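You operate a simulated robot arm through the tools that you are given. There is no shell and no other tool. Be economical: measure what you need, move in short steps, check, and stop when the job is done.

The job below is to be done with a simulated two-armed robot. You get a single attempt, and the scene is never put back.

JOB
Take the cap off the blue travel bottle and lay it down on the top of the blanket box. Then put the strainer on the top of the tea table away in the basin bowl. Then open the fridge door, fetch the milk jug from the fridge shelf and set it on the top of the tea table, then shut the door. Do these in the order given. Set down upright: milk jug.

The check looks at the end state, three seconds after you hand in, the way a careful person would. Anything else that was tipped, shoved, dropped, spilled or broken makes it a failure. A push-on lid holds only when it is set on centred and level and pressed home; a screw cap is set on level and turned clockwise until tight. Flat cloth is picked up by pressing the open fingertips on it (5 to 10 N) and closing them slowly along it; thin cloth reads only 2 to 8 mm in the jaws.

ROBOT AND FRAMES
Two 7-joint arms with two-finger parallel grippers on one trunk, on a base that drives. Base frame: it is fixed to the floor where the robot stands at the start and does not move with it; the origin is under the middle of the robot, x ahead of it, y to its left, z up. Readings come in m, rad, newtons and seconds.
The left shoulder is at the start at [0.05, 0.187, 0.885], the right one opposite. With the tool pointing down near the work surface each hand reaches from about 0.1 to 0.64 m from the robot's upright axis, wherever it stands, measured 20 degrees to its own side. Places, roughly: basin bowl (21x13 cm) [-1.66, 2.62, 0.7]; blue travel bottle (4x4x8 cm) [0.5, -0.2, 0.5]; fridge door [-1.4, 1.6, 0.6]; milk jug (11x7x9 cm) [-1.5, 1.6, 0.5]; strainer [-1.5, 1.5, 0.75]; top of the tea table [-1.6, 1.2, 0.9]. Payload 3.43 kg a hand.
The tool frame of a hand sits at the grasp point between the pads (the TCP): z along the fingers, y along the line on which they close. The tips reach 0.03 m beyond it. Largest opening 0.094 m; finger width 0.028, thickness 0.01; the body of the gripper, 0.05 by 0.096 m, starts 0.055 m behind the TCP.
Orientation is that of the tool frame in the base frame, as [roll, pitch, yaw] about the fixed x, y, z axes, in that order (R = Rz(yaw) Ry(pitch) Rx(roll)). With the fingers straight down and closing along the base's y, the tool's x points along the base's -x, its y along +y and its z along -z.

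CONTROLS
- The arms move only by the tool apply_moves. It takes "left_motion", "right_motion" or both (then of equal length, played together; a hand with none holds still); each is a list of rows, each a list of 7 numbers: the shift along the tool's x, y, z in m, then the turn, a rotation vector about the tool's x, y, z in rad, then the closure, from 0 (fully open) to 1 (shut). In form: [[tx, ty, tz, wx, wy, wz, grip], ...]. A call has 1 to 10 rows; each row shifts and turns the commanded pose from where the row before left it, along the tool's axes as they then stand. A row lasts 0.2 s, in which the tool goes at most 0.05 m and 0.15 rad; a call with a longer step from one row to the next is refused whole, and so is a gripper value outside its range. A pose out of reach is approached as far as the arm can. The call stops where the force on the tool passes 40 N (or 10 N more than at its start, if that is more) or the arm is blocked; 0.2 s more then pass. The fingers move at their own pace (about 0.153 m/s each) and stop on an object; they squeeze with about 37 N. The grip force told is the motor's: it shows also when the fingers shut on nothing. Time passes only in rows, and 0.2 s behind the last, so rows that do not move let the fingers close. The reply holds the time, the measured pose of the TCP, the force on the tool along the base axes, the opening and the grip force, in the units named above and with some noise, with the torque about the TCP (base axes, N m) and any sound that the robot's microphone picked up.
- Cameras (640 x 400 px; columns grow to the right, rows downward): "scene" is now at [0.1415, -0.0145, 1.0458]; the picture's right is [-0.19, -0.98, 0.00], its down [-0.63, 0.12, -0.77] and it looks along [0.75, -0.15, -0.64] (base axes); focal length 288 px, centre (320, 200). "left" rides on the left gripper at [0.076, -0.014, -0.102] in its tool frame; the picture's right is [0.18, 0.98, 0.00], its down [-0.75, 0.14, -0.64] and it looks along [-0.63, 0.12, 0.77] (tool axes); focal length 243 px, centre (320, 200). "right" rides on the right gripper at [0.076, 0.014, -0.102] in its tool frame; the picture's right is [-0.18, 0.98, 0.00], its down [-0.75, -0.14, -0.64] and it looks along [-0.63, -0.12, 0.77] (tool axes); focal length 243 px, centre (320, 200). There is no depth. A picture from a camera that has moved, and an enlarged one, comes with that camera's place and axes in the base frame and with its lens. The place of the scene camera against the robot may be out by one fixed shift of up to 0.012 m in any direction.
- camera(camera): a new picture of that camera. The clock stands still meanwhile.
- lift_body(by): slides the trunk up (or, below 0, down) by that many m; the arms and the scene camera ride with it, the base frame stays. It gives what a move gives, with no picture.
- drive_base(legs): drives the robot by 1 to 6 legs, each [ahead, left, turn to the left] in m, m and rad, along the robot's own axes; the way and the turn of a leg run together, so that a leg with both is an arc; at most 1.5 m and 3.142 rad a leg. The arms and the cameras ride along, it lands a little off, and it stops where it bumps. It gives what a move gives.
- aim_head(pan, tilt): turns the head with the scene camera to pan (to the left, within 1.396 rad either way) and tilt (down, from -0.506 to 1.204), counted from straight ahead of the robot. It gives what a move gives.
- zoom(camera, box): a new picture of the part [left, top, right, bottom] of that camera's present view, enlarged. The clock stands still meanwhile.
- hand_in(): hands the job in; it is judged then, once.

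Work in short steps. Places have to be worked out from the pictures, the camera data and where the tool is seen: move nearer, look again, correct. Check each grasp and each placing, and mend what went wrong. You have 165 turns and 138 pictures in all, those below and enlarged ones among them. Open the grippers and draw the arms clear of the work before you hand the job in, unless the task says otherwise.

The tools are called after "Call:" as a command line: name --argument value ..., lists and objects as JSON in quotes. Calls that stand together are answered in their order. apply_moves: Moves the arms, as the interface text tells. Its arguments: {"type":"object","properties":{"left_motion":{"type":"array","items":{"type":"array","items":{"type":"number"}}},"right_motion":{"type":"array","items":{"type":"array","items":{"type":"number"}}}},"required":[]} The other tools are called the same way: lift_body (by) slides the trunk up or down; drive_base (legs) drives the base; aim_head (pan, tilt) turns the head that bears the scene camera; camera (camera) takes a picture; zoom (camera, box) takes an enlarged picture of a part of a camera's view; hand_in () hands the job in.

At the start:

```text
t: 0.0
left_ee_pos: [0.4903, 0.0988, 0.8577]
left_tcp_rot: [-3.141, 0.001, -3.138]
left_ft_force: [0.1, 0.6, -0.1]
left_torque: [0.0, 0.02, -0.01]
left_grip_width: 0.0943
left_grasp_force: 0.1
right_ee_pos: [0.4537, -0.309, 0.8516]
right_tcp_rot: [-3.141, 0.0, -3.141]
right_ft_force: [-0.6, 0.1, -0.4]
right_torque: [0.0, 0.0, 0.01]
right_grip_width: 0.0939
right_grasp_force: 0.1
trunk travel left (down, up): [-0.1, 0.332]
robot x, y, heading: [0.0005, -0.0005, -0.006]
head pan, tilt: [-0.195, 0.695]
```

scene: 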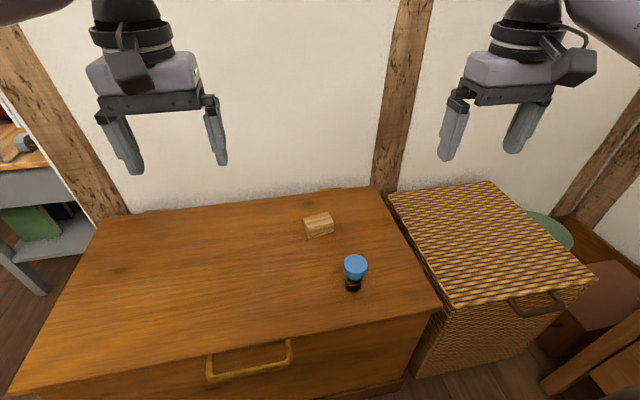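
right: 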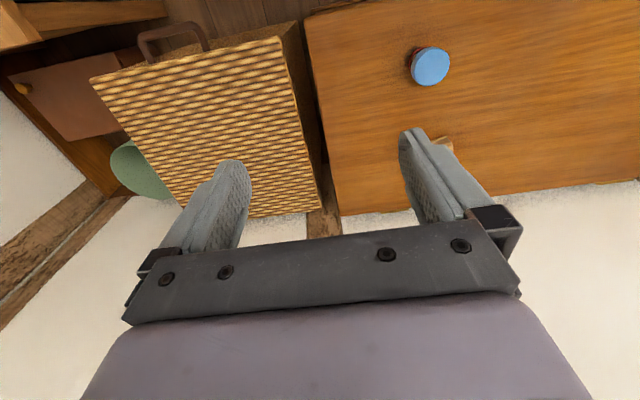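
left: 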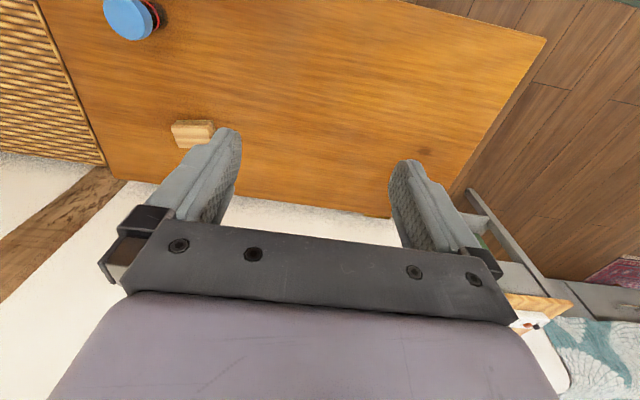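

I see a wooden chest with the blue-capped bottle and a wicker basket beside it. I'll enlarge the bottle first to find out what kind of cap it has.

Call:
zoom --camera "scene" --box '[280, 190, 440, 310]'

Call:
zoom --camera "right" --box '[360, 20, 500, 110]'

```text
3.33 times, centred on (360, 250) of scene
camera zoom: at [0.1415, -0.0145, 1.0458], right [-0.19, -0.98, 0.0], down [-0.63, 0.12, -0.77], along [0.75, -0.15, -0.64], focal length 961 px, centre (187, 33)
```

zoom: 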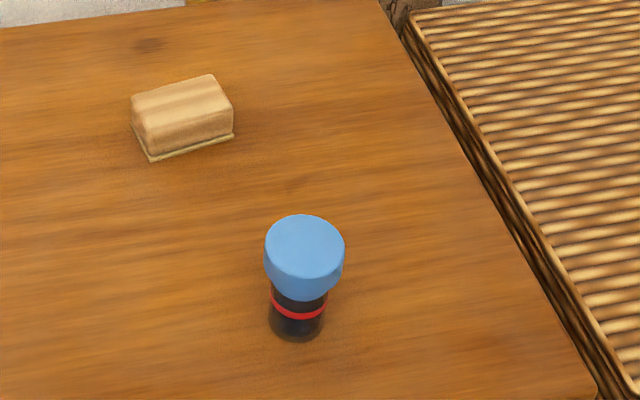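

```text
4.44 times, centred on (430, 65) of right
camera zoom: at [0.3757, -0.2945, 0.9542], right [0.18, 0.98, 0.0], down [0.75, -0.14, 0.64], along [0.63, -0.12, -0.77], focal length 1078 px, centre (-169, 800)
```

zoom: 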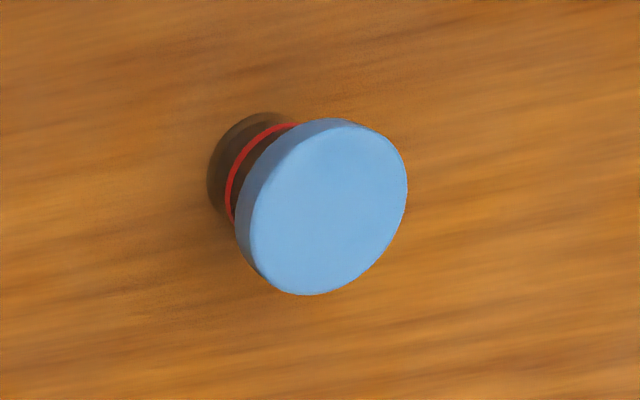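

The cap top is at about (0.480, -0.155, 0.567) and the cap is about 5 cm wide on a 4 cm body. I plan to hold the body with the left hand, coming in from the left and tilted nearly flat, and turn the cap with the right. First I yaw both hands +90°.

Call:
apply_moves --left_motion '[[0, 0, 0, 0, 0, -0.15, 0], [0, 0, 0, 0, 0, -0.15, 0], [0, 0, 0, 0, 0, -0.15, 0], [0, 0, 0, 0, 0, -0.15, 0], [0, 0, 0, 0, 0, -0.15, 0], [0, 0, 0, 0, 0, -0.15, 0], [0, 0, 0, 0, 0, -0.15, 0], [0, 0, 0, 0, 0, -0.15, 0], [0, 0, 0, 0, 0, -0.15, 0], [0, 0, 0, 0, 0, -0.15, 0]]' --right_motion '[[0, 0, 0, 0, 0, -0.1, 0], [0, 0, 0, 0, 0, -0.1, 0], [0, 0, 0, 0, 0, -0.1, 0], [0, 0, 0, 0, 0, -0.1, 0], [0, 0, 0, 0, 0, -0.1, 0], [0, 0, 0, 0, 0, -0.1, 0], [0, 0, 0, 0, 0, -0.1, 0], [0, 0, 0, 0, 0, -0.1, 0], [0, 0, 0, 0, 0, -0.1, 0], [0, 0, 0, 0, 0, -0.1, 0]]'

```text
t: 2.2
left_ee_pos: [0.4895, 0.0984, 0.8584]
left_tcp_rot: [-3.141, 0.0, -1.639]
left_ft_force: [0.6, 0.0, -0.2]
left_torque: [0.04, 0.01, 0.02]
left_grip_width: 0.0941
left_grasp_force: 0.0
right_ee_pos: [0.3863, -0.2383, 0.843]
right_tcp_rot: [-3.141, 0.001, -2.142]
right_ft_force: [0.6, -0.8, 1.1]
right_torque: [0.01, 0.0, 0.02]
right_grip_width: 0.0942
right_grasp_force: 0.1
right hand out of reach, approached as far as the arm can: row 7, 8, 9, 10
trunk travel left (down, up): [-0.1, 0.332]
robot x, y, heading: [-0.0006, 0.0006, 0.001]
head pan, tilt: [-0.195, 0.695]
```

The right hand runs out of reach when yawed this way, while the left does it easily. So I'll swap roles: the right hand holds the body and the left turns the cap. I bring the right hand back and yaw it to the other side, then shift the base right to centre on the bottle.

Call:
apply_moves --left_motion '[[0, 0, 0, 0, 0, 0.15, 0], [0, 0, 0, 0, 0, 0.15, 0], [0, 0, 0, 0, 0, 0.15, 0], [0, 0, 0, 0, 0, 0.15, 0], [0, 0, 0, 0, 0, 0.15, 0], [0, 0, 0, 0, 0, 0.15, 0], [0, 0, 0, 0, 0, 0.15, 0], [0, 0, 0, 0, 0, 0.15, 0], [0, 0, 0, 0, 0, 0.15, 0], [0, 0, 0, 0, 0, 0.15, 0]]' --right_motion '[[0, 0, 0, 0, 0, 0.15, 0], [0, 0, 0, 0, 0, 0.15, 0], [0, 0, 0, 0, 0, 0.15, 0], [0, 0, 0, 0, 0, 0.15, 0], [0, 0, 0, 0, 0, 0.15, 0], [0, 0, 0, 0, 0, 0.15, 0], [0, 0, 0, 0, 0, 0.15, 0], [0, 0, 0, 0, 0, 0.15, 0], [0, 0, 0, 0, 0, 0.15, 0], [0, 0, 0, 0, 0, 0.15, 0]]'

Call:
drive_base --legs '[[0, -0.13, 0]]'

Call:
apply_moves --right_motion '[[0, 0, 0.0, 0, 0, 0.15, 0], [0, 0, 0.0, 0, 0, 0.15, 0], [0, 0, 0.0, 0, 0, 0.15, 0], [0, 0, 0.0, 0, 0, 0.15, 0], [0, 0, 0.0, 0, 0, 0.15, 0], [0, 0, 0.0, 0, 0, 0.15, 0], [0, 0, 0.0, 0, 0, 0.15, 0]]'

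```text
t: 4.4
left_ee_pos: [0.4882, 0.0984, 0.8581]
left_tcp_rot: [3.141, 0.001, 3.14]
left_ft_force: [-0.3, -0.3, -0.4]
left_torque: [-0.02, -0.01, -0.01]
left_grip_width: 0.094
left_grasp_force: 0.1
right_ee_pos: [0.3856, -0.2376, 0.8437]
right_tcp_rot: [3.141, 0.0, 2.642]
right_ft_force: [0.5, 0.2, -0.3]
right_torque: [-0.03, 0.01, -0.01]
right_grip_width: 0.094
right_grasp_force: 0.1
trunk travel left (down, up): [-0.1, 0.332]
robot x, y, heading: [-0.0027, 0.001, -0.002]
head pan, tilt: [-0.195, 0.695]
```

```text
t: 5.7
left_ee_pos: [0.4899, -0.0322, 0.858]
left_tcp_rot: [3.14, 0.0, 3.141]
left_ft_force: [-0.4, -0.9, 0.8]
left_torque: [0.0, -0.02, 0.02]
left_grip_width: 0.0939
left_grasp_force: 0.0
right_ee_pos: [0.3853, -0.3698, 0.8437]
right_tcp_rot: [3.141, 0.0, 2.641]
right_ft_force: [-0.2, -0.8, 0.1]
right_torque: [0.01, 0.0, 0.0]
right_grip_width: 0.0938
right_grasp_force: 0.1
trunk travel left (down, up): [-0.1, 0.332]
robot x, y, heading: [0.0004, -0.124, -0.006]
head pan, tilt: [-0.195, 0.695]
```

```text
t: 7.3
left_ee_pos: [0.4898, -0.0312, 0.8576]
left_tcp_rot: [-3.141, -0.001, 3.141]
left_ft_force: [0.8, -0.2, 1.1]
left_torque: [0.0, 0.02, 0.01]
left_grip_width: 0.094
left_grasp_force: 0.1
right_ee_pos: [0.3854, -0.37, 0.843]
right_tcp_rot: [3.141, -0.001, 1.587]
right_ft_force: [0.1, -0.5, 0.3]
right_torque: [-0.01, -0.03, 0.0]
right_grip_width: 0.0939
right_grasp_force: 0.1
trunk travel left (down, up): [-0.1, 0.332]
robot x, y, heading: [-0.0009, -0.1307, -0.002]
head pan, tilt: [-0.195, 0.695]
```

Right yaw is now 1.587. I turn it slightly to approach from the front right, then tilt it up to 15° above flat while it is still high.

Call:
apply_moves --right_motion '[[0, 0, 0, 0, 0, 0.115, 0], [0, 0, 0, 0, 0, 0.11, 0], [0, 0, 0, 0, 0, 0.11, 0], [0, 0, 0, 0, 0.15, 0, 0], [0, 0, 0, 0, 0.15, 0, 0], [0, 0, 0, 0, 0.15, 0, 0], [0, 0, 0, 0, 0.15, 0, 0], [0, 0, 0, 0, 0.15, 0, 0], [0, 0, 0, 0, 0.15, 0, 0], [0, 0, 0, 0, 0.15, 0, 0]]'

Call:
apply_moves --right_motion '[[-0.04, 0, 0, 0, 0.15, 0, 0], [-0.04, 0, 0, 0, 0.109, 0, 0], [-0.04, 0, 0, 0, 0, 0, 0], [-0.04, 0, 0, 0, 0, 0, 0]]'

```text
t: 9.5
left_ee_pos: [0.4895, -0.0319, 0.8584]
left_tcp_rot: [3.141, -0.002, 3.141]
left_ft_force: [0.5, 0.4, 0.1]
left_torque: [0.0, 0.0, -0.01]
left_grip_width: 0.0943
left_grasp_force: 0.2
right_ee_pos: [0.3855, -0.3676, 0.8441]
right_tcp_rot: [3.135, -1.05, 1.259]
right_ft_force: [-0.6, 0.5, 1.0]
right_torque: [0.0, -0.01, -0.01]
right_grip_width: 0.0942
right_grasp_force: 0.1
trunk travel left (down, up): [-0.1, 0.332]
robot x, y, heading: [0.0021, -0.1297, 0.001]
head pan, tilt: [-0.195, 0.695]
```

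```text
t: 10.5
left_ee_pos: [0.49, -0.033, 0.8575]
left_tcp_rot: [3.142, 0.001, 3.141]
left_ft_force: [-0.1, -0.8, -0.6]
left_torque: [-0.04, 0.02, -0.02]
left_grip_width: 0.0941
left_grasp_force: 0.1
right_ee_pos: [0.3671, -0.4209, 0.6932]
right_tcp_rot: [3.138, -1.309, 1.259]
right_ft_force: [0.2, -0.7, 0.4]
right_torque: [0.0, 0.03, 0.0]
right_grip_width: 0.0941
right_grasp_force: 0.0
trunk travel left (down, up): [-0.1, 0.332]
robot x, y, heading: [0.0043, -0.1304, -0.0]
head pan, tilt: [-0.195, 0.695]
```

The right hand is tilted. I now bring it down to a stand-off about 11 cm from the bottle.

Call:
apply_moves --right_motion '[[-0.0202, 0.0043, 0.036, 0, 0, 0, 0], [-0.0202, 0.0043, 0.036, 0, 0, 0, 0], [-0.0202, 0.0043, 0.036, 0, 0, 0, 0], [-0.0202, 0.0043, 0.036, 0, 0, 0, 0], [-0.0202, 0.0043, 0.036, 0, 0, 0, 0], [-0.0202, 0.0043, 0.036, 0, 0, 0, 0], [0, 0, 0, 0, 0, 0, 0]]'

Call:
camera --camera "right"

Call:
camera --camera "scene"

```text
t: 12.1
left_ee_pos: [0.4886, -0.0325, 0.8582]
left_tcp_rot: [-3.141, 0.001, 3.141]
left_ft_force: [-0.4, 0.2, 0.2]
left_torque: [-0.03, 0.0, -0.01]
left_grip_width: 0.0938
left_grasp_force: 0.0
right_ee_pos: [0.448, -0.2661, 0.5235]
right_tcp_rot: [3.122, -1.307, 1.271]
right_ft_force: [-11.1, -30.3, 20.0]
right_torque: [-1.99, 1.0, 0.43]
right_grip_width: 0.094
right_grasp_force: 0.0
trunk travel left (down, up): [-0.1, 0.332]
robot x, y, heading: [-0.0054, -0.1297, -0.001]
head pan, tilt: [-0.195, 0.695]
```

```text
132 pictures are left
camera right: at [0.4368, -0.3441, 0.6232], right [0.92, -0.36, -0.17], down [-0.39, -0.73, -0.56], along [0.07, 0.58, -0.81], focal length 243 px, centre (320, 200)
```

right: 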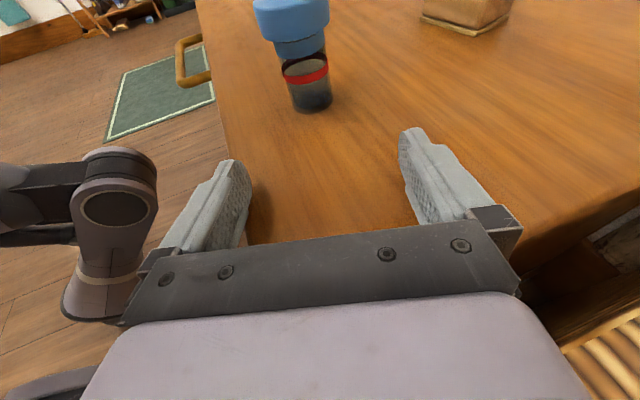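

```text
131 pictures are left
camera scene: at [0.1399, -0.1459, 1.0464], right [-0.2, -0.98, 0.0], down [-0.63, 0.13, -0.77], along [0.75, -0.15, -0.64], focal length 288 px, centre (320, 200)
```

scene: 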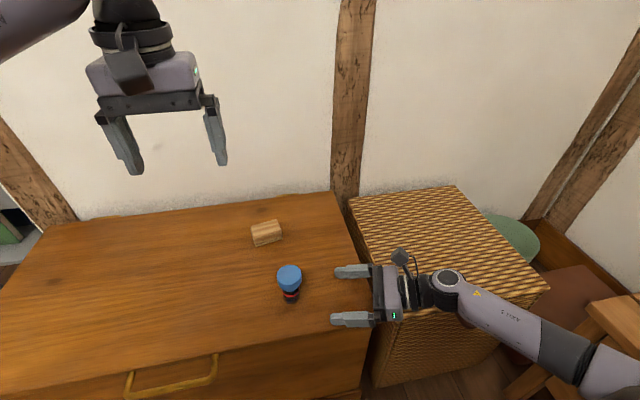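

The wrist is pressing on the hamper's corner (about 38 N), so I raise the hand off it right away. I then swing the approach toward the robot side, at about 45°, to clear the hamper.

Call:
apply_moves --right_motion '[[0.03, 0, 0, 0, 0, 0, 0], [0.035, 0, 0, 0, 0, 0, 0], [0.03, 0, 0, 0, 0, 0, 0], [0, 0, 0, -0.117, 0, 0.0314, 0], [0, 0, 0, -0.117, 0, 0.0314, 0], [0, 0, 0, -0.117, 0, 0.0314, 0], [0, 0, 0, -0.117, 0, 0.0314, 0], [0, 0, 0, 0, -0.05, 0, 0]]'

Call:
camera --camera "scene"

```text
t: 13.9
left_ee_pos: [0.4902, -0.0318, 0.8577]
left_tcp_rot: [3.14, 0.001, 3.141]
left_ft_force: [-0.7, -0.5, -0.2]
left_torque: [0.0, -0.02, -0.03]
left_grip_width: 0.0936
left_grasp_force: 0.1
right_ee_pos: [0.4548, -0.2383, 0.6126]
right_tcp_rot: [-3.138, -1.259, 0.764]
right_ft_force: [0.9, 0.0, -0.3]
right_torque: [0.01, 0.02, 0.02]
right_grip_width: 0.0938
right_grasp_force: 0.0
trunk travel left (down, up): [-0.1, 0.332]
robot x, y, heading: [-0.0034, -0.1289, -0.001]
head pan, tilt: [-0.195, 0.695]
```

```text
130 pictures are left
camera scene: at [0.1414, -0.145, 1.0458], right [-0.2, -0.98, 0.0], down [-0.63, 0.13, -0.77], along [0.75, -0.15, -0.64], focal length 288 px, centre (320, 200)
```

scene: 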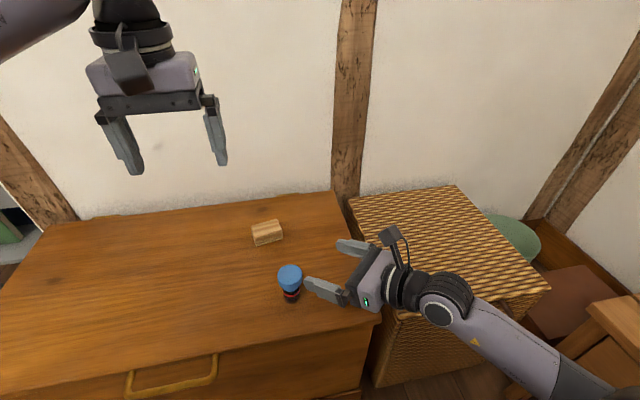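

It is free now and the hamper hasn't visibly moved. I line the hand up with the bottle at 11 cm back, then lower to body height while watching the force.

Call:
apply_moves --right_motion '[[0, -0.021, -0.015, 0, 0, 0, 0], [0, -0.0215, -0.015, 0, 0, 0, 0], [-0.02, 0, 0.007, 0, 0, 0, 0], [-0.02, 0, 0.007, 0, 0, 0, 0], [-0.02, 0, 0.007, 0, 0, 0, 0], [-0.02, 0, 0.007, 0, 0, 0, 0], [-0.02, 0, 0, 0, 0, 0, 0]]'

Call:
camera --camera "right"

Call:
camera --camera "scene"

```text
t: 15.5
left_ee_pos: [0.4885, -0.0322, 0.8587]
left_tcp_rot: [-3.141, 0.001, 3.141]
left_ft_force: [0.1, 0.5, -0.8]
left_torque: [0.03, 0.03, -0.02]
left_grip_width: 0.0941
left_grasp_force: 0.1
right_ee_pos: [0.4033, -0.2292, 0.5217]
right_tcp_rot: [3.124, -1.267, 0.788]
right_ft_force: [0.0, 0.7, 10.3]
right_torque: [-0.15, -0.55, 0.14]
right_grip_width: 0.0933
right_grasp_force: 0.1
trunk travel left (down, up): [-0.1, 0.332]
robot x, y, heading: [-0.0006, -0.1282, 0.003]
head pan, tilt: [-0.195, 0.695]
```

```text
129 pictures are left
camera right: at [0.3583, -0.2906, 0.6251], right [0.65, -0.74, -0.17], down [-0.7, -0.48, -0.53], along [0.31, 0.46, -0.83], focal length 243 px, centre (320, 200)
```

right: 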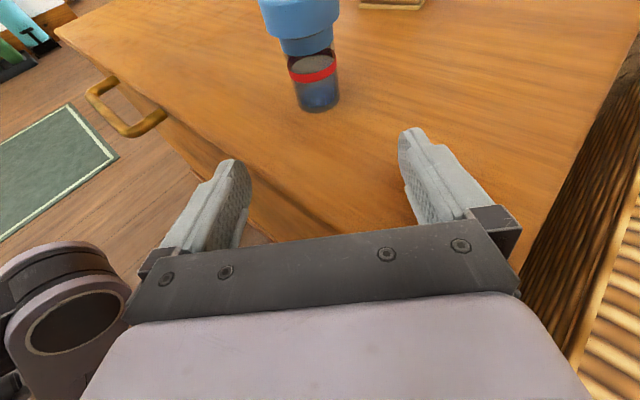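

```text
128 pictures are left
camera scene: at [0.1408, -0.1447, 1.0462], right [-0.2, -0.98, 0.0], down [-0.63, 0.13, -0.77], along [0.75, -0.15, -0.64], focal length 288 px, centre (320, 200)
```

scene: 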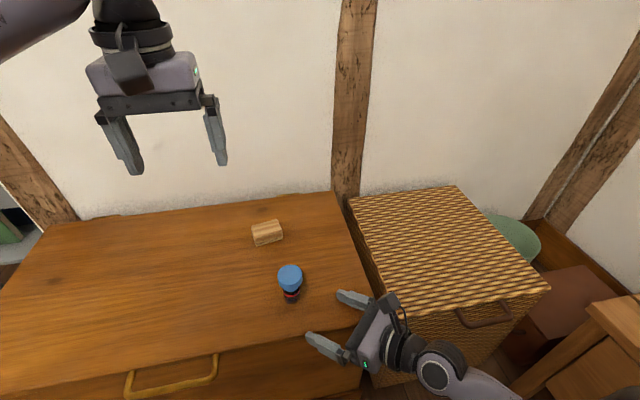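

There is still a light contact (10 N up) somewhere at the wrist. I back up a little, increase the tilt to about 27°, and check that the force goes away.

Call:
apply_moves --right_motion '[[0.012, 0, 0, 0, 0, 0, 0], [0, 0, 0, 0, -0.08, 0, 0], [0, 0, 0, 0, -0.08, 0, 0], [0, 0, 0, 0, 0, 0, 0]]'

```text
t: 16.5
left_ee_pos: [0.4895, -0.0309, 0.8577]
left_tcp_rot: [3.141, -0.001, -3.141]
left_ft_force: [-0.6, -0.1, 0.6]
left_torque: [0.03, 0.01, 0.02]
left_grip_width: 0.0941
left_grasp_force: 0.1
right_ee_pos: [0.4045, -0.2273, 0.5293]
right_tcp_rot: [-3.141, -1.097, 0.77]
right_ft_force: [0.6, -0.9, 0.4]
right_torque: [0.01, 0.03, -0.01]
right_grip_width: 0.0941
right_grasp_force: 0.0
trunk travel left (down, up): [-0.1, 0.332]
robot x, y, heading: [0.0007, -0.1302, -0.002]
head pan, tilt: [-0.195, 0.695]
```

The hand is free of contact. I zoom the right camera to fix the bottle's position before moving in.

Call:
zoom --camera "right" --box '[220, 0, 420, 125]'

Call:
zoom --camera "scene" --box '[240, 230, 400, 330]'

```text
3.20 times, centred on (320, 62) of right
camera zoom: at [0.3737, -0.2766, 0.6442], right [0.63, -0.76, -0.16], down [-0.75, -0.54, -0.38], along [0.2, 0.36, -0.91], focal length 776 px, centre (320, 640)
```

zoom: 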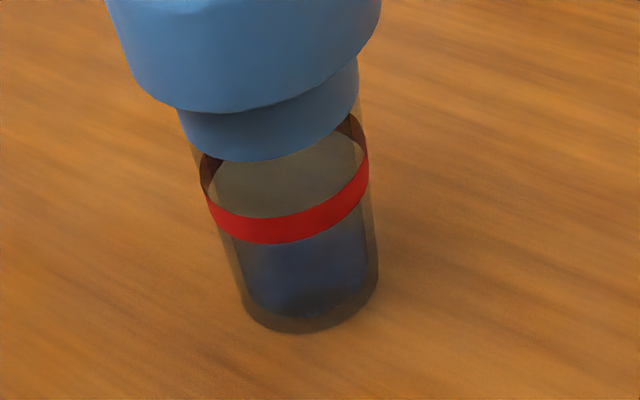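

```text
4.00 times, centred on (320, 280) of scene
camera zoom: at [0.1414, -0.145, 1.0458], right [-0.2, -0.98, 0.0], down [-0.63, 0.13, -0.77], along [0.75, -0.15, -0.64], focal length 1153 px, centre (320, -120)
```

zoom: 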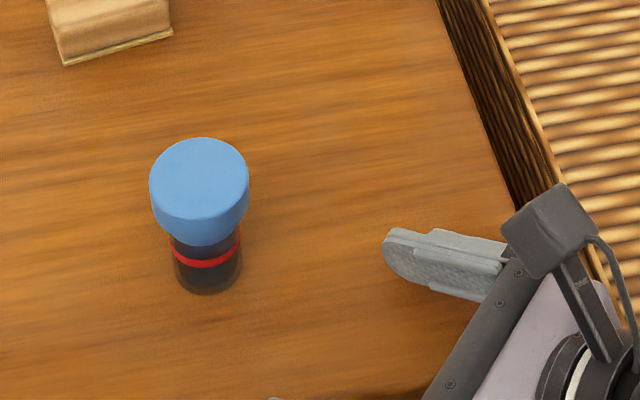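

The bottle centre is at about (0.49, -0.143). Its clear body holds liquid, and the cap has a plug or neck section below it. I move forward about 7 cm and check.

Call:
apply_moves --right_motion '[[0.008, 0, 0.022, 0, 0, 0, 0], [0.008, 0, 0.022, 0, 0, 0, 0], [0.008, 0, 0.022, 0, 0, 0, 0], [0, 0, 0, 0, 0, 0, 0]]'

Call:
camera --camera "right"

Call:
zoom --camera "scene" --box '[240, 230, 400, 330]'

```text
t: 17.5
left_ee_pos: [0.4896, -0.0312, 0.8583]
left_tcp_rot: [-3.141, 0.001, -3.14]
left_ft_force: [0.1, 1.0, 0.2]
left_torque: [-0.03, 0.0, 0.01]
left_grip_width: 0.094
left_grasp_force: 0.0
right_ee_pos: [0.4554, -0.1777, 0.5249]
right_tcp_rot: [-3.141, -1.111, 0.77]
right_ft_force: [-4.5, -7.2, 20.4]
right_torque: [0.74, 0.44, 0.21]
right_grip_width: 0.0927
right_grasp_force: 0.2
trunk travel left (down, up): [-0.1, 0.332]
robot x, y, heading: [0.0006, -0.1274, -0.001]
head pan, tilt: [-0.195, 0.695]
```

```text
125 pictures are left
camera right: at [0.424, -0.2272, 0.6394], right [0.63, -0.76, -0.16], down [-0.75, -0.53, -0.39], along [0.21, 0.37, -0.91], focal length 243 px, centre (320, 200)
```

right: 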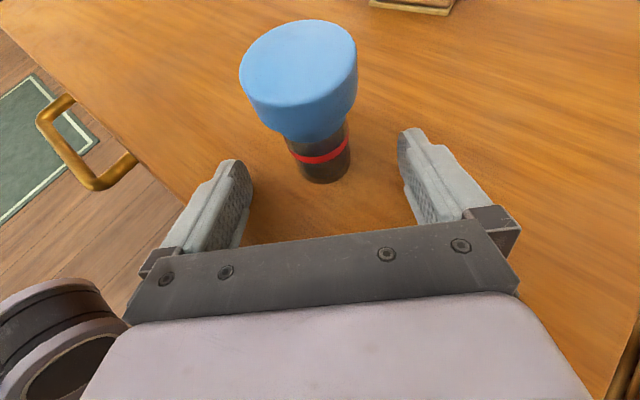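

```text
4.00 times, centred on (320, 280) of scene
camera zoom: at [0.1403, -0.1451, 1.0462], right [-0.2, -0.98, 0.0], down [-0.63, 0.13, -0.77], along [0.75, -0.15, -0.64], focal length 1153 px, centre (320, -120)
```

zoom: 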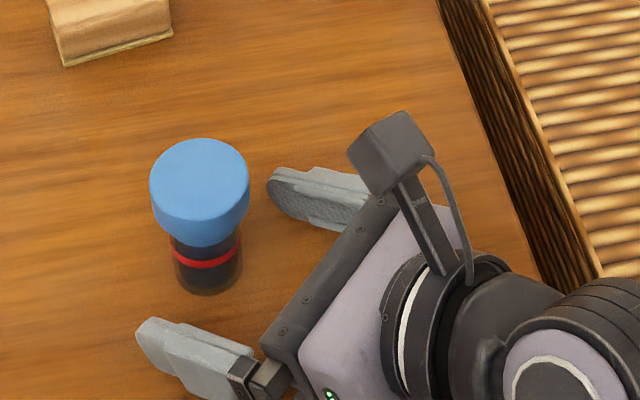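

Contact again (20 N up): the wrist housing rests on the chest, so holding the body that low won't work. New plan: the left hand lifts the bottle by its cap, the right grips the body in the air, and the cap comes off there. The right hand backs off first.

Call:
apply_moves --right_motion '[[0.01, 0, -0.02, 0, 0, 0, 0], [0.01, 0, -0.03, 0, 0, 0, 0], [0.02, 0, -0.03, 0, 0, 0, 0], [0.04, 0, -0.03, 0, 0, 0, 0], [0.04, 0, -0.03, 0, 0, 0, 0], [0.04, 0, -0.02, 0, 0, 0, 0], [0.03, 0, 0, 0, 0, 0, 0]]' --left_motion '[[0, -0.0165, 0.02, 0, 0, 0, 0], [0, -0.0165, 0.02, 0, 0, 0, 0], [0, -0.0165, 0.02, 0, 0, 0, 0], [0, -0.0165, 0.02, 0, 0, 0, 0], [0, -0.0165, 0.02, 0, 0, 0, 0], [0, -0.0165, 0.02, 0, 0, 0, 0], [0, -0.0165, 0.02, 0, 0, 0, 0]]'

Call:
camera --camera "left"

Call:
camera --camera "scene"

```text
t: 19.1
left_ee_pos: [0.4895, -0.1465, 0.7188]
left_tcp_rot: [-3.141, 0.001, 3.141]
left_ft_force: [0.5, -1.0, -0.2]
left_torque: [0.01, -0.01, -0.02]
left_grip_width: 0.0942
left_grasp_force: 0.1
right_ee_pos: [0.4157, -0.2167, 0.7635]
right_tcp_rot: [-3.139, -1.099, 0.77]
right_ft_force: [-0.6, 0.1, 0.3]
right_torque: [-0.01, -0.02, 0.04]
right_grip_width: 0.094
right_grasp_force: 0.0
trunk travel left (down, up): [-0.1, 0.332]
robot x, y, heading: [-0.0027, -0.1299, 0.001]
head pan, tilt: [-0.195, 0.695]
```

```text
123 pictures are left
camera left: at [0.414, -0.1612, 0.8216], right [-0.18, 0.98, 0.0], down [0.75, 0.14, 0.64], along [0.63, 0.12, -0.77], focal length 243 px, centre (320, 200)
```

left: 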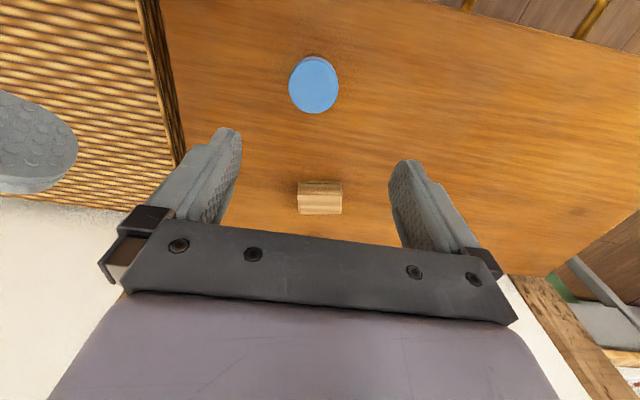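

```text
122 pictures are left
camera scene: at [0.1413, -0.145, 1.0458], right [-0.2, -0.98, 0.0], down [-0.63, 0.13, -0.77], along [0.75, -0.15, -0.64], focal length 288 px, centre (320, 200)
```

scene: 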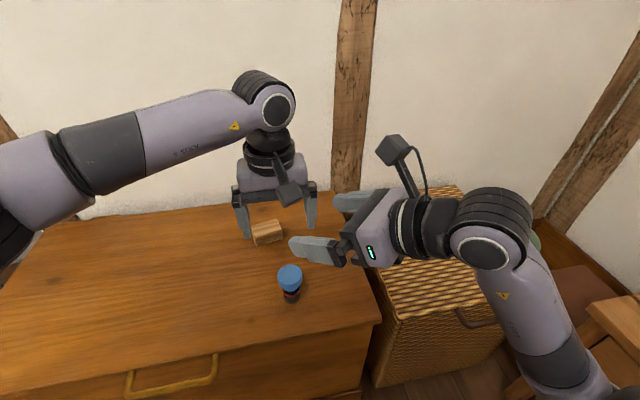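

The hand cameras agree: the cap is at (0.482, -0.155). The right hand backs off further and levels out, while the left centres over the cap and goes down to z≈0.572.

Call:
apply_moves --right_motion '[[0, 0, -0.04, 0, 0, 0, 0], [0, 0, -0.04, 0, 0, 0, 0], [0, 0, -0.02, 0, 0.15, 0, 0], [0, 0, 0, 0, 0.15, 0, 0], [0, 0, 0, 0, 0.15, 0, 0], [0, 0, 0, 0, 0, 0, 0], [0, 0, 0, 0, 0, 0, 0]]' --left_motion '[[0.0075, -0.0085, 0, 0, 0, 0, 0], [0, 0, 0.03, 0, 0, 0, 0], [0, 0, 0.03, 0, 0, 0, 0], [0, 0, 0.03, 0, 0, 0, 0], [0, 0, 0.03, 0, 0, 0, 0], [0, 0, 0.027, 0, 0, 0, 0], [0, 0, 0, 0, 0, 0, 0]]'

Call:
camera --camera "left"

Call:
camera --camera "scene"

```text
t: 20.7
left_ee_pos: [0.4828, -0.1573, 0.5692]
left_tcp_rot: [-3.141, 0.0, 3.141]
left_ft_force: [0.1, -0.2, -0.3]
left_torque: [-0.01, -0.02, 0.01]
left_grip_width: 0.0942
left_grasp_force: 0.0
right_ee_pos: [0.3962, -0.2823, 0.8073]
right_tcp_rot: [-3.138, -1.549, 0.767]
right_ft_force: [0.4, -0.5, 0.8]
right_torque: [-0.02, -0.01, 0.02]
right_grip_width: 0.0937
right_grasp_force: 0.1
right hand out of reach, approached as far as the arm can: row 2, 3
trunk travel left (down, up): [-0.1, 0.332]
robot x, y, heading: [0.0017, -0.1297, -0.003]
head pan, tilt: [-0.195, 0.695]
```

```text
121 pictures are left
camera left: at [0.4068, -0.17, 0.6737], right [-0.18, 0.98, 0.0], down [0.75, 0.14, 0.64], along [0.63, 0.12, -0.77], focal length 243 px, centre (320, 200)
```

left: 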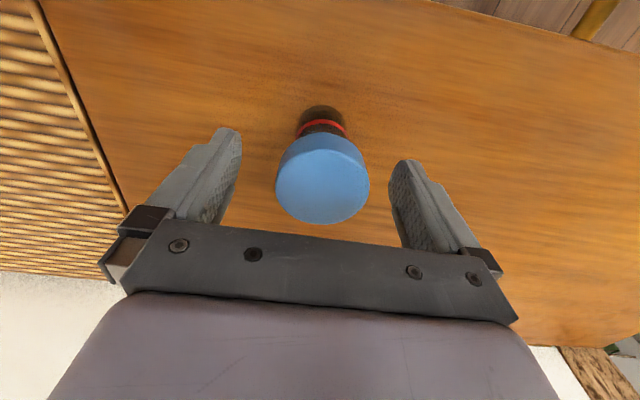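

```text
120 pictures are left
camera scene: at [0.1414, -0.145, 1.0458], right [-0.2, -0.98, 0.0], down [-0.63, 0.13, -0.77], along [0.75, -0.15, -0.64], focal length 288 px, centre (320, 200)
```

scene: 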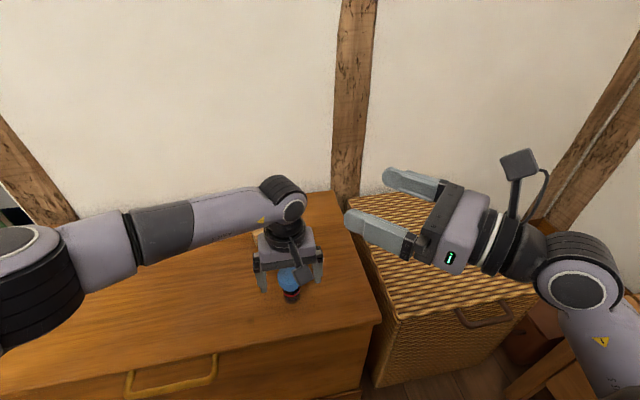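

The left hand is well centred on the cap, whose top is at z≈0.567 with the tips at 0.539. I close the fingers on it.

Call:
apply_moves --left_motion '[[0, 0.002, 0, 0, 0, 0, 0.3], [0, 0, 0, 0, 0, 0, 0.6], [0, 0, 0, 0, 0, 0, 1], [0, 0, 0, 0, 0, 0, 1]]'

Call:
camera --camera "left"

```text
t: 21.7
left_ee_pos: [0.4813, -0.1541, 0.5707]
left_tcp_rot: [3.141, 0.0, -3.139]
left_ft_force: [0.4, 0.3, 0.1]
left_torque: [-0.02, 0.05, -0.04]
left_grip_width: 0.0465
left_grasp_force: 37.3
right_ee_pos: [0.3956, -0.284, 0.8069]
right_tcp_rot: [3.141, -1.548, 0.771]
right_ft_force: [0.4, -0.7, -1.1]
right_torque: [0.04, 0.0, 0.0]
right_grip_width: 0.0941
right_grasp_force: 0.1
trunk travel left (down, up): [-0.1, 0.332]
robot x, y, heading: [0.001, -0.1273, -0.001]
head pan, tilt: [-0.195, 0.695]
```

```text
119 pictures are left
camera left: at [0.4068, -0.1676, 0.6743], right [-0.18, 0.98, 0.0], down [0.75, 0.14, 0.64], along [0.63, 0.12, -0.77], focal length 243 px, centre (320, 200)
```

left: 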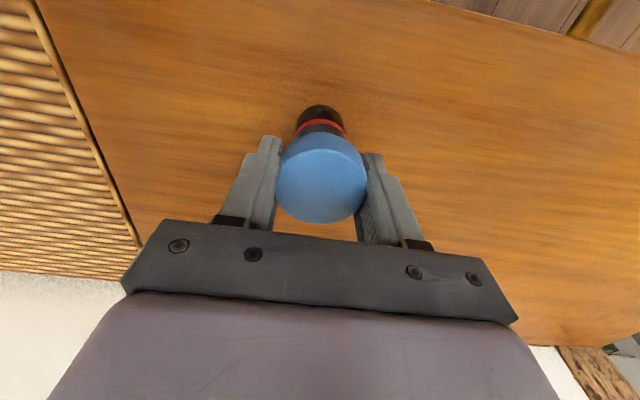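

The cap is gripped at 46.5 mm. I lift only about 8 mm, slowly, to see whether the cap pops off or the bottle comes along.

Call:
apply_moves --left_motion '[[0, 0, -0.002, 0, 0, 0, 1], [0, 0, -0.003, 0, 0, 0, 1], [0, 0, -0.003, 0, 0, 0, 1], [0, 0, 0, 0, 0, 0, 1]]'

Call:
zoom --camera "scene" --box '[240, 230, 400, 330]'

```text
t: 22.7
left_ee_pos: [0.4822, -0.1529, 0.5776]
left_tcp_rot: [3.141, 0.0, -3.141]
left_ft_force: [-0.3, 0.0, 0.1]
left_torque: [-0.01, -0.01, 0.01]
left_grip_width: 0.0466
left_grasp_force: 37.7
right_ee_pos: [0.3966, -0.2837, 0.806]
right_tcp_rot: [-3.138, -1.549, 0.771]
right_ft_force: [-0.6, -0.5, -0.8]
right_torque: [-0.02, 0.01, 0.01]
right_grip_width: 0.0943
right_grasp_force: 0.1
trunk travel left (down, up): [-0.1, 0.332]
robot x, y, heading: [0.0006, -0.1309, -0.005]
head pan, tilt: [-0.195, 0.695]
```

```text
4.00 times, centred on (320, 280) of scene
camera zoom: at [0.1414, -0.145, 1.0458], right [-0.2, -0.98, 0.0], down [-0.63, 0.13, -0.77], along [0.75, -0.15, -0.64], focal length 1153 px, centre (320, -120)
```

zoom: 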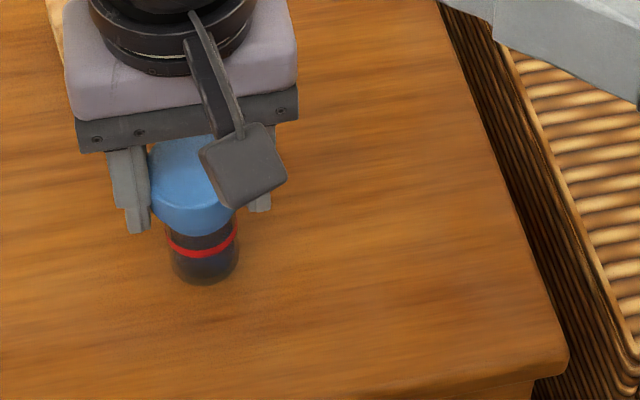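

The bottle came up with the cap. I lift it to about z=0.72, while the right hand drops to body height behind a stand-off.

Call:
apply_moves --left_motion '[[0, 0, -0.02, 0, 0, 0, 1], [0, 0, -0.025, 0, 0, 0, 1], [0, 0, -0.025, 0, 0, 0, 1], [0, 0, -0.025, 0, 0, 0, 1], [0, 0, -0.025, 0, 0, 0, 1], [0, 0, -0.022, 0, 0, 0, 1], [0, 0, 0, 0, 0, 0, 1]]' --right_motion '[[-0.02, 0, 0, 0, 0, 0, 0], [-0.025, 0, 0, 0, 0, 0, 0], [-0.025, 0, 0, 0, 0, 0, 0], [-0.025, 0, 0, 0, 0, 0, 0], [-0.025, 0, 0, 0, 0, 0, 0], [-0.025, 0, 0, 0, 0, 0, 0], [0, 0, 0, 0, 0, 0, 0]]'

Call:
camera --camera "right"

Call:
camera --camera "scene"

```text
t: 24.3
left_ee_pos: [0.4824, -0.153, 0.7209]
left_tcp_rot: [3.141, 0.002, 3.141]
left_ft_force: [0.1, -0.8, 0.4]
left_torque: [-0.01, -0.02, 0.0]
left_grip_width: 0.0464
left_grasp_force: 36.5
right_ee_pos: [0.3929, -0.2856, 0.6619]
right_tcp_rot: [-3.129, -1.549, 0.761]
right_ft_force: [0.0, -0.3, 0.2]
right_torque: [-0.01, 0.0, -0.02]
right_grip_width: 0.094
right_grasp_force: 0.0
trunk travel left (down, up): [-0.1, 0.332]
robot x, y, heading: [-0.0002, -0.1308, 0.004]
head pan, tilt: [-0.195, 0.695]
```

```text
117 pictures are left
camera right: at [0.3304, -0.366, 0.7404], right [0.68, -0.71, -0.18], down [-0.57, -0.36, -0.74], along [0.46, 0.61, -0.65], focal length 243 px, centre (320, 200)
```

right: 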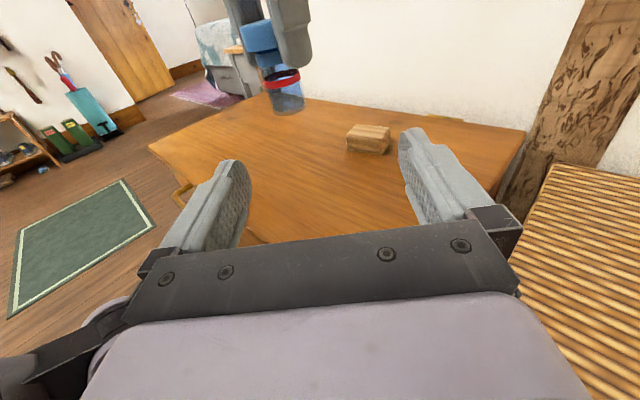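

```text
116 pictures are left
camera scene: at [0.1414, -0.145, 1.0458], right [-0.2, -0.98, 0.0], down [-0.63, 0.13, -0.77], along [0.75, -0.15, -0.64], focal length 288 px, centre (320, 200)
```

scene: 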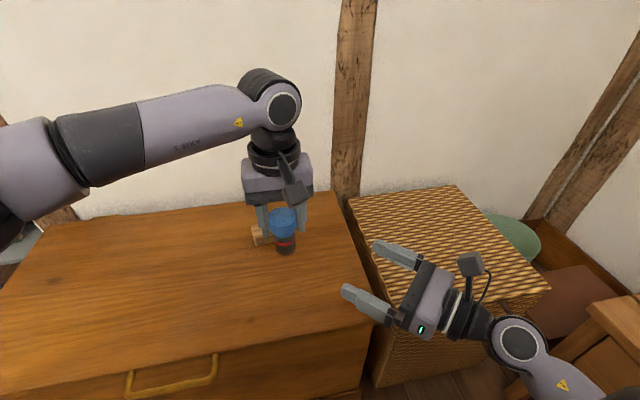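

The bottle hangs upright. I line up sideways (-33 mm) and move forward 9 cm with the right hand.

Call:
apply_moves --right_motion '[[-0.002, -0.0165, 0, 0, 0, 0, 0], [-0.002, -0.0165, 0, 0, 0, 0, 0], [0, 0, 0.03, 0, 0, 0, 0], [0, 0, 0.03, 0, 0, 0, 0], [0, 0, 0.03, 0, 0, 0, 0], [0, 0, 0, 0, 0, 0, 0]]'

Call:
camera --camera "right"

```text
t: 25.7
left_ee_pos: [0.4816, -0.1535, 0.7215]
left_tcp_rot: [3.14, 0.002, 3.141]
left_ft_force: [-0.2, 0.4, -0.5]
left_torque: [0.01, 0.03, 0.0]
left_grip_width: 0.0463
left_grasp_force: 36.9
right_ee_pos: [0.4348, -0.1992, 0.6566]
right_tcp_rot: [3.14, -1.548, 0.775]
right_ft_force: [0.1, -0.6, -0.2]
right_torque: [0.03, 0.02, 0.0]
right_grip_width: 0.0939
right_grasp_force: 0.0
trunk travel left (down, up): [-0.1, 0.332]
robot x, y, heading: [-0.0008, -0.1285, -0.002]
head pan, tilt: [-0.195, 0.695]
```

```text
115 pictures are left
camera right: at [0.3726, -0.279, 0.7351], right [0.68, -0.71, -0.18], down [-0.57, -0.36, -0.74], along [0.46, 0.61, -0.65], focal length 243 px, centre (320, 200)
```

right: 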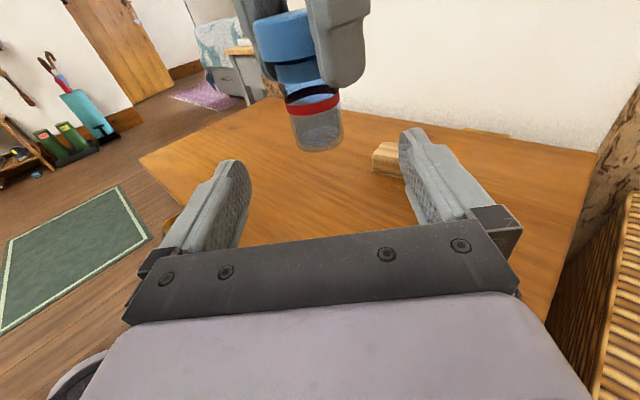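

It's aligned. I move forward the last 6 cm and close on the body.

Call:
apply_moves --right_motion '[[0, 0, 0.03, 0, 0, 0, 0], [0, 0.001, 0.03, 0, 0, 0, 0], [0, 0, 0, 0, 0, 0, 0.4], [0, 0, 0, 0, 0, 0, 0.8], [0, 0, 0, 0, 0, 0, 1], [0, 0, 0, 0, 0, 0, 1]]'

Call:
camera --camera "right"

Call:
zoom --camera "scene" --box '[220, 130, 420, 280]'

```text
t: 27.1
left_ee_pos: [0.482, -0.1527, 0.7213]
left_tcp_rot: [-3.141, 0.0, -3.141]
left_ft_force: [0.1, -1.7, 0.5]
left_torque: [-0.02, 0.01, -0.01]
left_grip_width: 0.0465
left_grasp_force: 36.9
right_ee_pos: [0.4779, -0.1577, 0.6541]
right_tcp_rot: [-3.129, -1.549, 0.761]
right_ft_force: [-0.5, 0.0, -1.4]
right_torque: [-0.02, 0.03, 0.03]
right_grip_width: 0.0371
right_grasp_force: 37.4
trunk travel left (down, up): [-0.1, 0.332]
robot x, y, heading: [0.0023, -0.1317, -0.001]
head pan, tilt: [-0.195, 0.695]
heard: snap
```

```text
114 pictures are left
camera right: at [0.4154, -0.2384, 0.7326], right [0.68, -0.71, -0.18], down [-0.57, -0.36, -0.74], along [0.46, 0.61, -0.65], focal length 243 px, centre (320, 200)
```

right: 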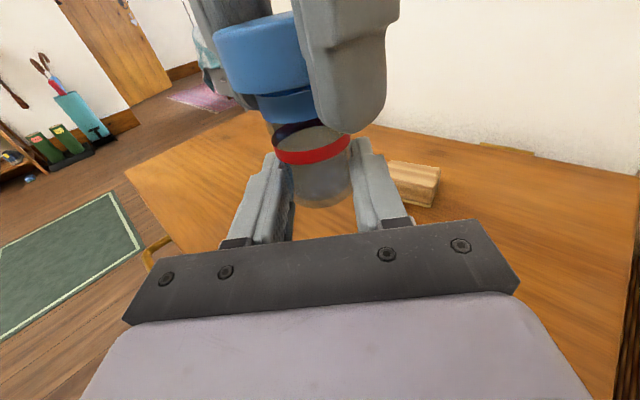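

```text
2.67 times, centred on (320, 205) of scene
camera zoom: at [0.1414, -0.145, 1.0458], right [-0.2, -0.98, 0.0], down [-0.63, 0.13, -0.77], along [0.75, -0.15, -0.64], focal length 769 px, centre (320, 187)
```

zoom: 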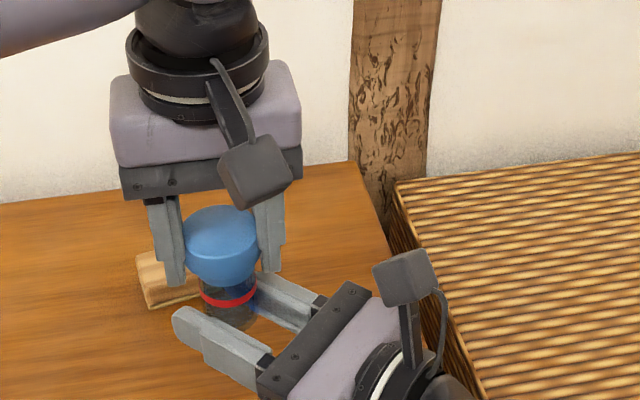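

I heard a snap, so the cap is probably a push-on one that has let go. With both hands holding, I ease the left hand straight up and watch the force.

Call:
apply_moves --left_motion '[[0, 0, -0.003, 0, 0, 0, 1], [0, 0, -0.004, 0, 0, 0, 1], [0, 0, -0.005, 0, 0, 0, 1], [0, 0, -0.006, 0, 0, 0, 1], [0, 0, 0, 0, 0, 0, 1]]'

Call:
camera --camera "right"

```text
t: 28.3
left_ee_pos: [0.483, -0.1532, 0.7395]
left_tcp_rot: [-3.141, 0.001, -3.141]
left_ft_force: [-0.3, -0.1, 0.2]
left_torque: [-0.02, -0.02, -0.02]
left_grip_width: 0.0463
left_grasp_force: 37.0
right_ee_pos: [0.4775, -0.1579, 0.654]
right_tcp_rot: [-3.137, -1.549, 0.767]
right_ft_force: [-0.2, -0.3, 0.1]
right_torque: [0.01, 0.03, 0.02]
right_grip_width: 0.0374
right_grasp_force: 36.9
trunk travel left (down, up): [-0.1, 0.332]
robot x, y, heading: [0.0027, -0.1306, -0.001]
head pan, tilt: [-0.195, 0.695]
```

```text
112 pictures are left
camera right: at [0.4153, -0.2384, 0.7327], right [0.68, -0.71, -0.18], down [-0.57, -0.36, -0.74], along [0.46, 0.61, -0.65], focal length 243 px, centre (320, 200)
```

right: 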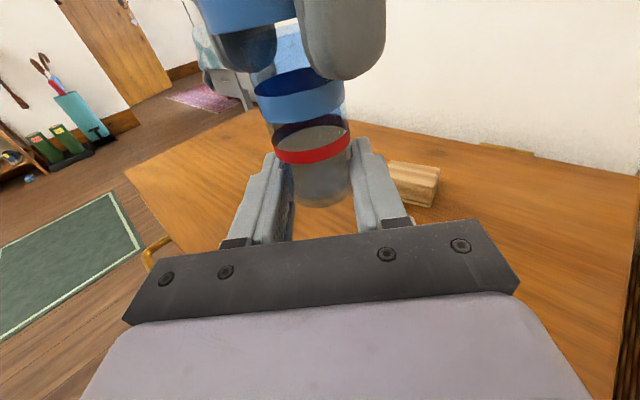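

The cap is off and the bottle stays upright in the right hand. The left hand carries the cap to the clear left part of the chest top, near (0.53, 0.06).

Call:
apply_moves --left_motion '[[0, 0, -0.03, 0, 0, 0, 1], [0, 0, -0.02, 0, 0, 0, 1], [-0.01, 0.04, 0, 0, 0, 0, 1], [-0.01, 0.045, 0, 0, 0, 0, 1], [-0.01, 0.045, 0, 0, 0, 0, 1], [-0.01, 0.045, 0, 0, 0, 0, 1], [-0.01, 0.04, 0.03, 0, 0, 0, 1], [0, 0, 0.04, 0, 0, 0, 1], [0, 0, 0.04, 0, 0, 0, 1], [0, 0, 0.04, 0, 0, 0, 1]]'

Call:
camera --camera "left"

```text
refused: row 7 steps farther than a row can; nothing moved
```

```text
111 pictures are left
camera left: at [0.4071, -0.1674, 0.843], right [-0.18, 0.98, 0.0], down [0.75, 0.14, 0.64], along [0.63, 0.12, -0.77], focal length 243 px, centre (320, 200)
```

left: 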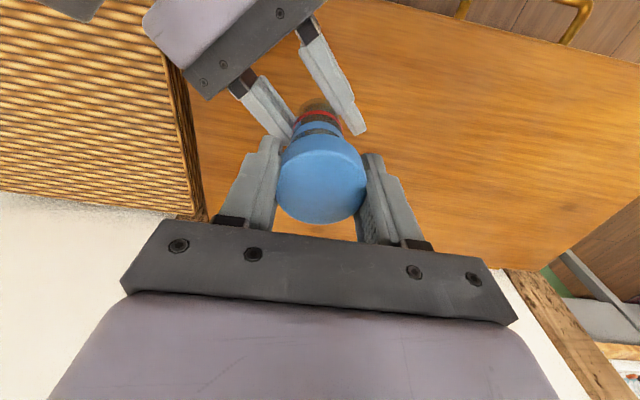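

One row was too long, so nothing moved. I send the same path with shorter rows.

Call:
apply_moves --left_motion '[[0, 0, -0.03, 0, 0, 0, 1], [0, 0, -0.02, 0, 0, 0, 1], [-0.01, 0.04, 0, 0, 0, 0, 1], [-0.01, 0.045, 0, 0, 0, 0, 1], [-0.01, 0.045, 0, 0, 0, 0, 1], [-0.01, 0.045, 0, 0, 0, 0, 1], [-0.01, 0.035, 0.025, 0, 0, 0, 1], [0, 0, 0.04, 0, 0, 0, 1], [0, 0, 0.04, 0, 0, 0, 1], [0, 0, 0.04, 0, 0, 0, 1]]'

Call:
camera --camera "left"

```text
t: 30.5
left_ee_pos: [0.5327, 0.0559, 0.6441]
left_tcp_rot: [3.14, 0.0, -3.142]
left_ft_force: [-0.5, 1.0, -0.4]
left_torque: [-0.01, -0.05, -0.02]
left_grip_width: 0.0462
left_grasp_force: 36.7
right_ee_pos: [0.4772, -0.1575, 0.6548]
right_tcp_rot: [-3.138, -1.55, 0.769]
right_ft_force: [-1.1, 0.9, 0.4]
right_torque: [-0.01, 0.0, -0.01]
right_grip_width: 0.0356
right_grasp_force: 36.8
trunk travel left (down, up): [-0.1, 0.332]
robot x, y, heading: [-0.0021, -0.1296, 0.003]
head pan, tilt: [-0.195, 0.695]
```

```text
110 pictures are left
camera left: at [0.457, 0.0424, 0.7473], right [-0.18, 0.98, 0.0], down [0.75, 0.14, 0.64], along [0.63, 0.12, -0.77], focal length 243 px, centre (320, 200)
```

left: 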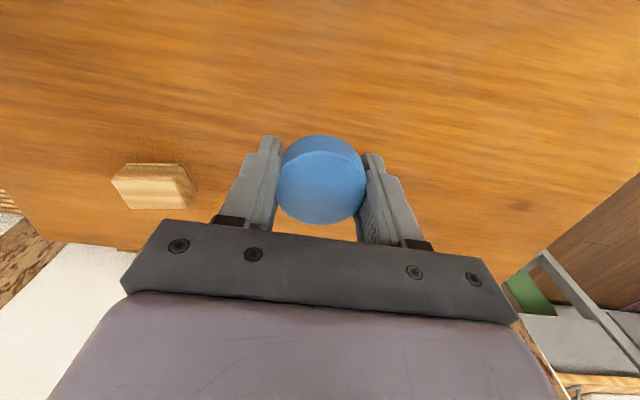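

The spot is clear. I lower to just above the surface, then creep down the rest of the way.

Call:
apply_moves --left_motion '[[0, 0, 0.04, 0, 0, 0, 1], [0, 0, 0.04, 0, 0, 0, 1], [0, 0, 0.035, 0, 0, 0, 1], [0, 0, 0.01, 0, 0, 0, 1], [0, 0, 0.004, 0, 0, 0, 1], [0, 0, 0.003, 0, 0, 0, 1], [0, 0, 0, 0, 0, 0, 1]]'

```text
t: 31.5
left_ee_pos: [0.5324, 0.0558, 0.5302]
left_tcp_rot: [3.141, 0.001, -3.141]
left_ft_force: [-8.8, 2.5, 19.0]
left_torque: [0.53, 0.51, 0.32]
left_grip_width: 0.0461
left_grasp_force: 37.2
right_ee_pos: [0.4768, -0.1578, 0.6556]
right_tcp_rot: [3.133, -1.551, 0.782]
right_ft_force: [0.1, -0.6, -0.2]
right_torque: [0.0, 0.02, 0.0]
right_grip_width: 0.0352
right_grasp_force: 36.6
trunk travel left (down, up): [-0.1, 0.332]
robot x, y, heading: [0.0023, -0.1266, -0.001]
head pan, tilt: [-0.195, 0.695]
stopped in row 4 (left hand): the force on the tool passed its limit (the readings are from after the stop); the commanded pose is now the measured one
```

Contact came earlier than expected, at TCP 0.530. I check the picture to see how the cap touches.

Call:
zoom --camera "scene" --box '[100, 180, 320, 320]'

Call:
camera --camera "right"

```text
2.86 times, centred on (210, 250) of scene
camera zoom: at [0.1396, -0.1452, 1.0463], right [-0.19, -0.98, 0.0], down [-0.63, 0.13, -0.77], along [0.76, -0.15, -0.64], focal length 824 px, centre (634, 57)
```

zoom: 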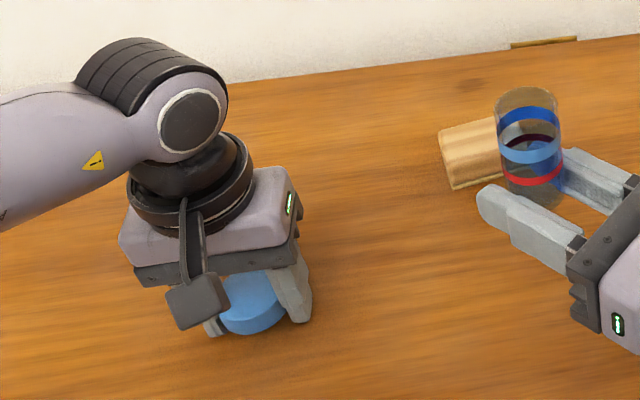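

```text
108 pictures are left
camera right: at [0.4142, -0.238, 0.7336], right [0.68, -0.71, -0.18], down [-0.57, -0.36, -0.74], along [0.46, 0.61, -0.65], focal length 243 px, centre (320, 200)
```

right: 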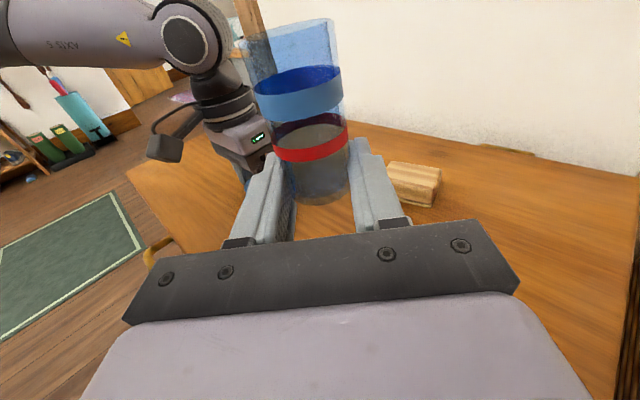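

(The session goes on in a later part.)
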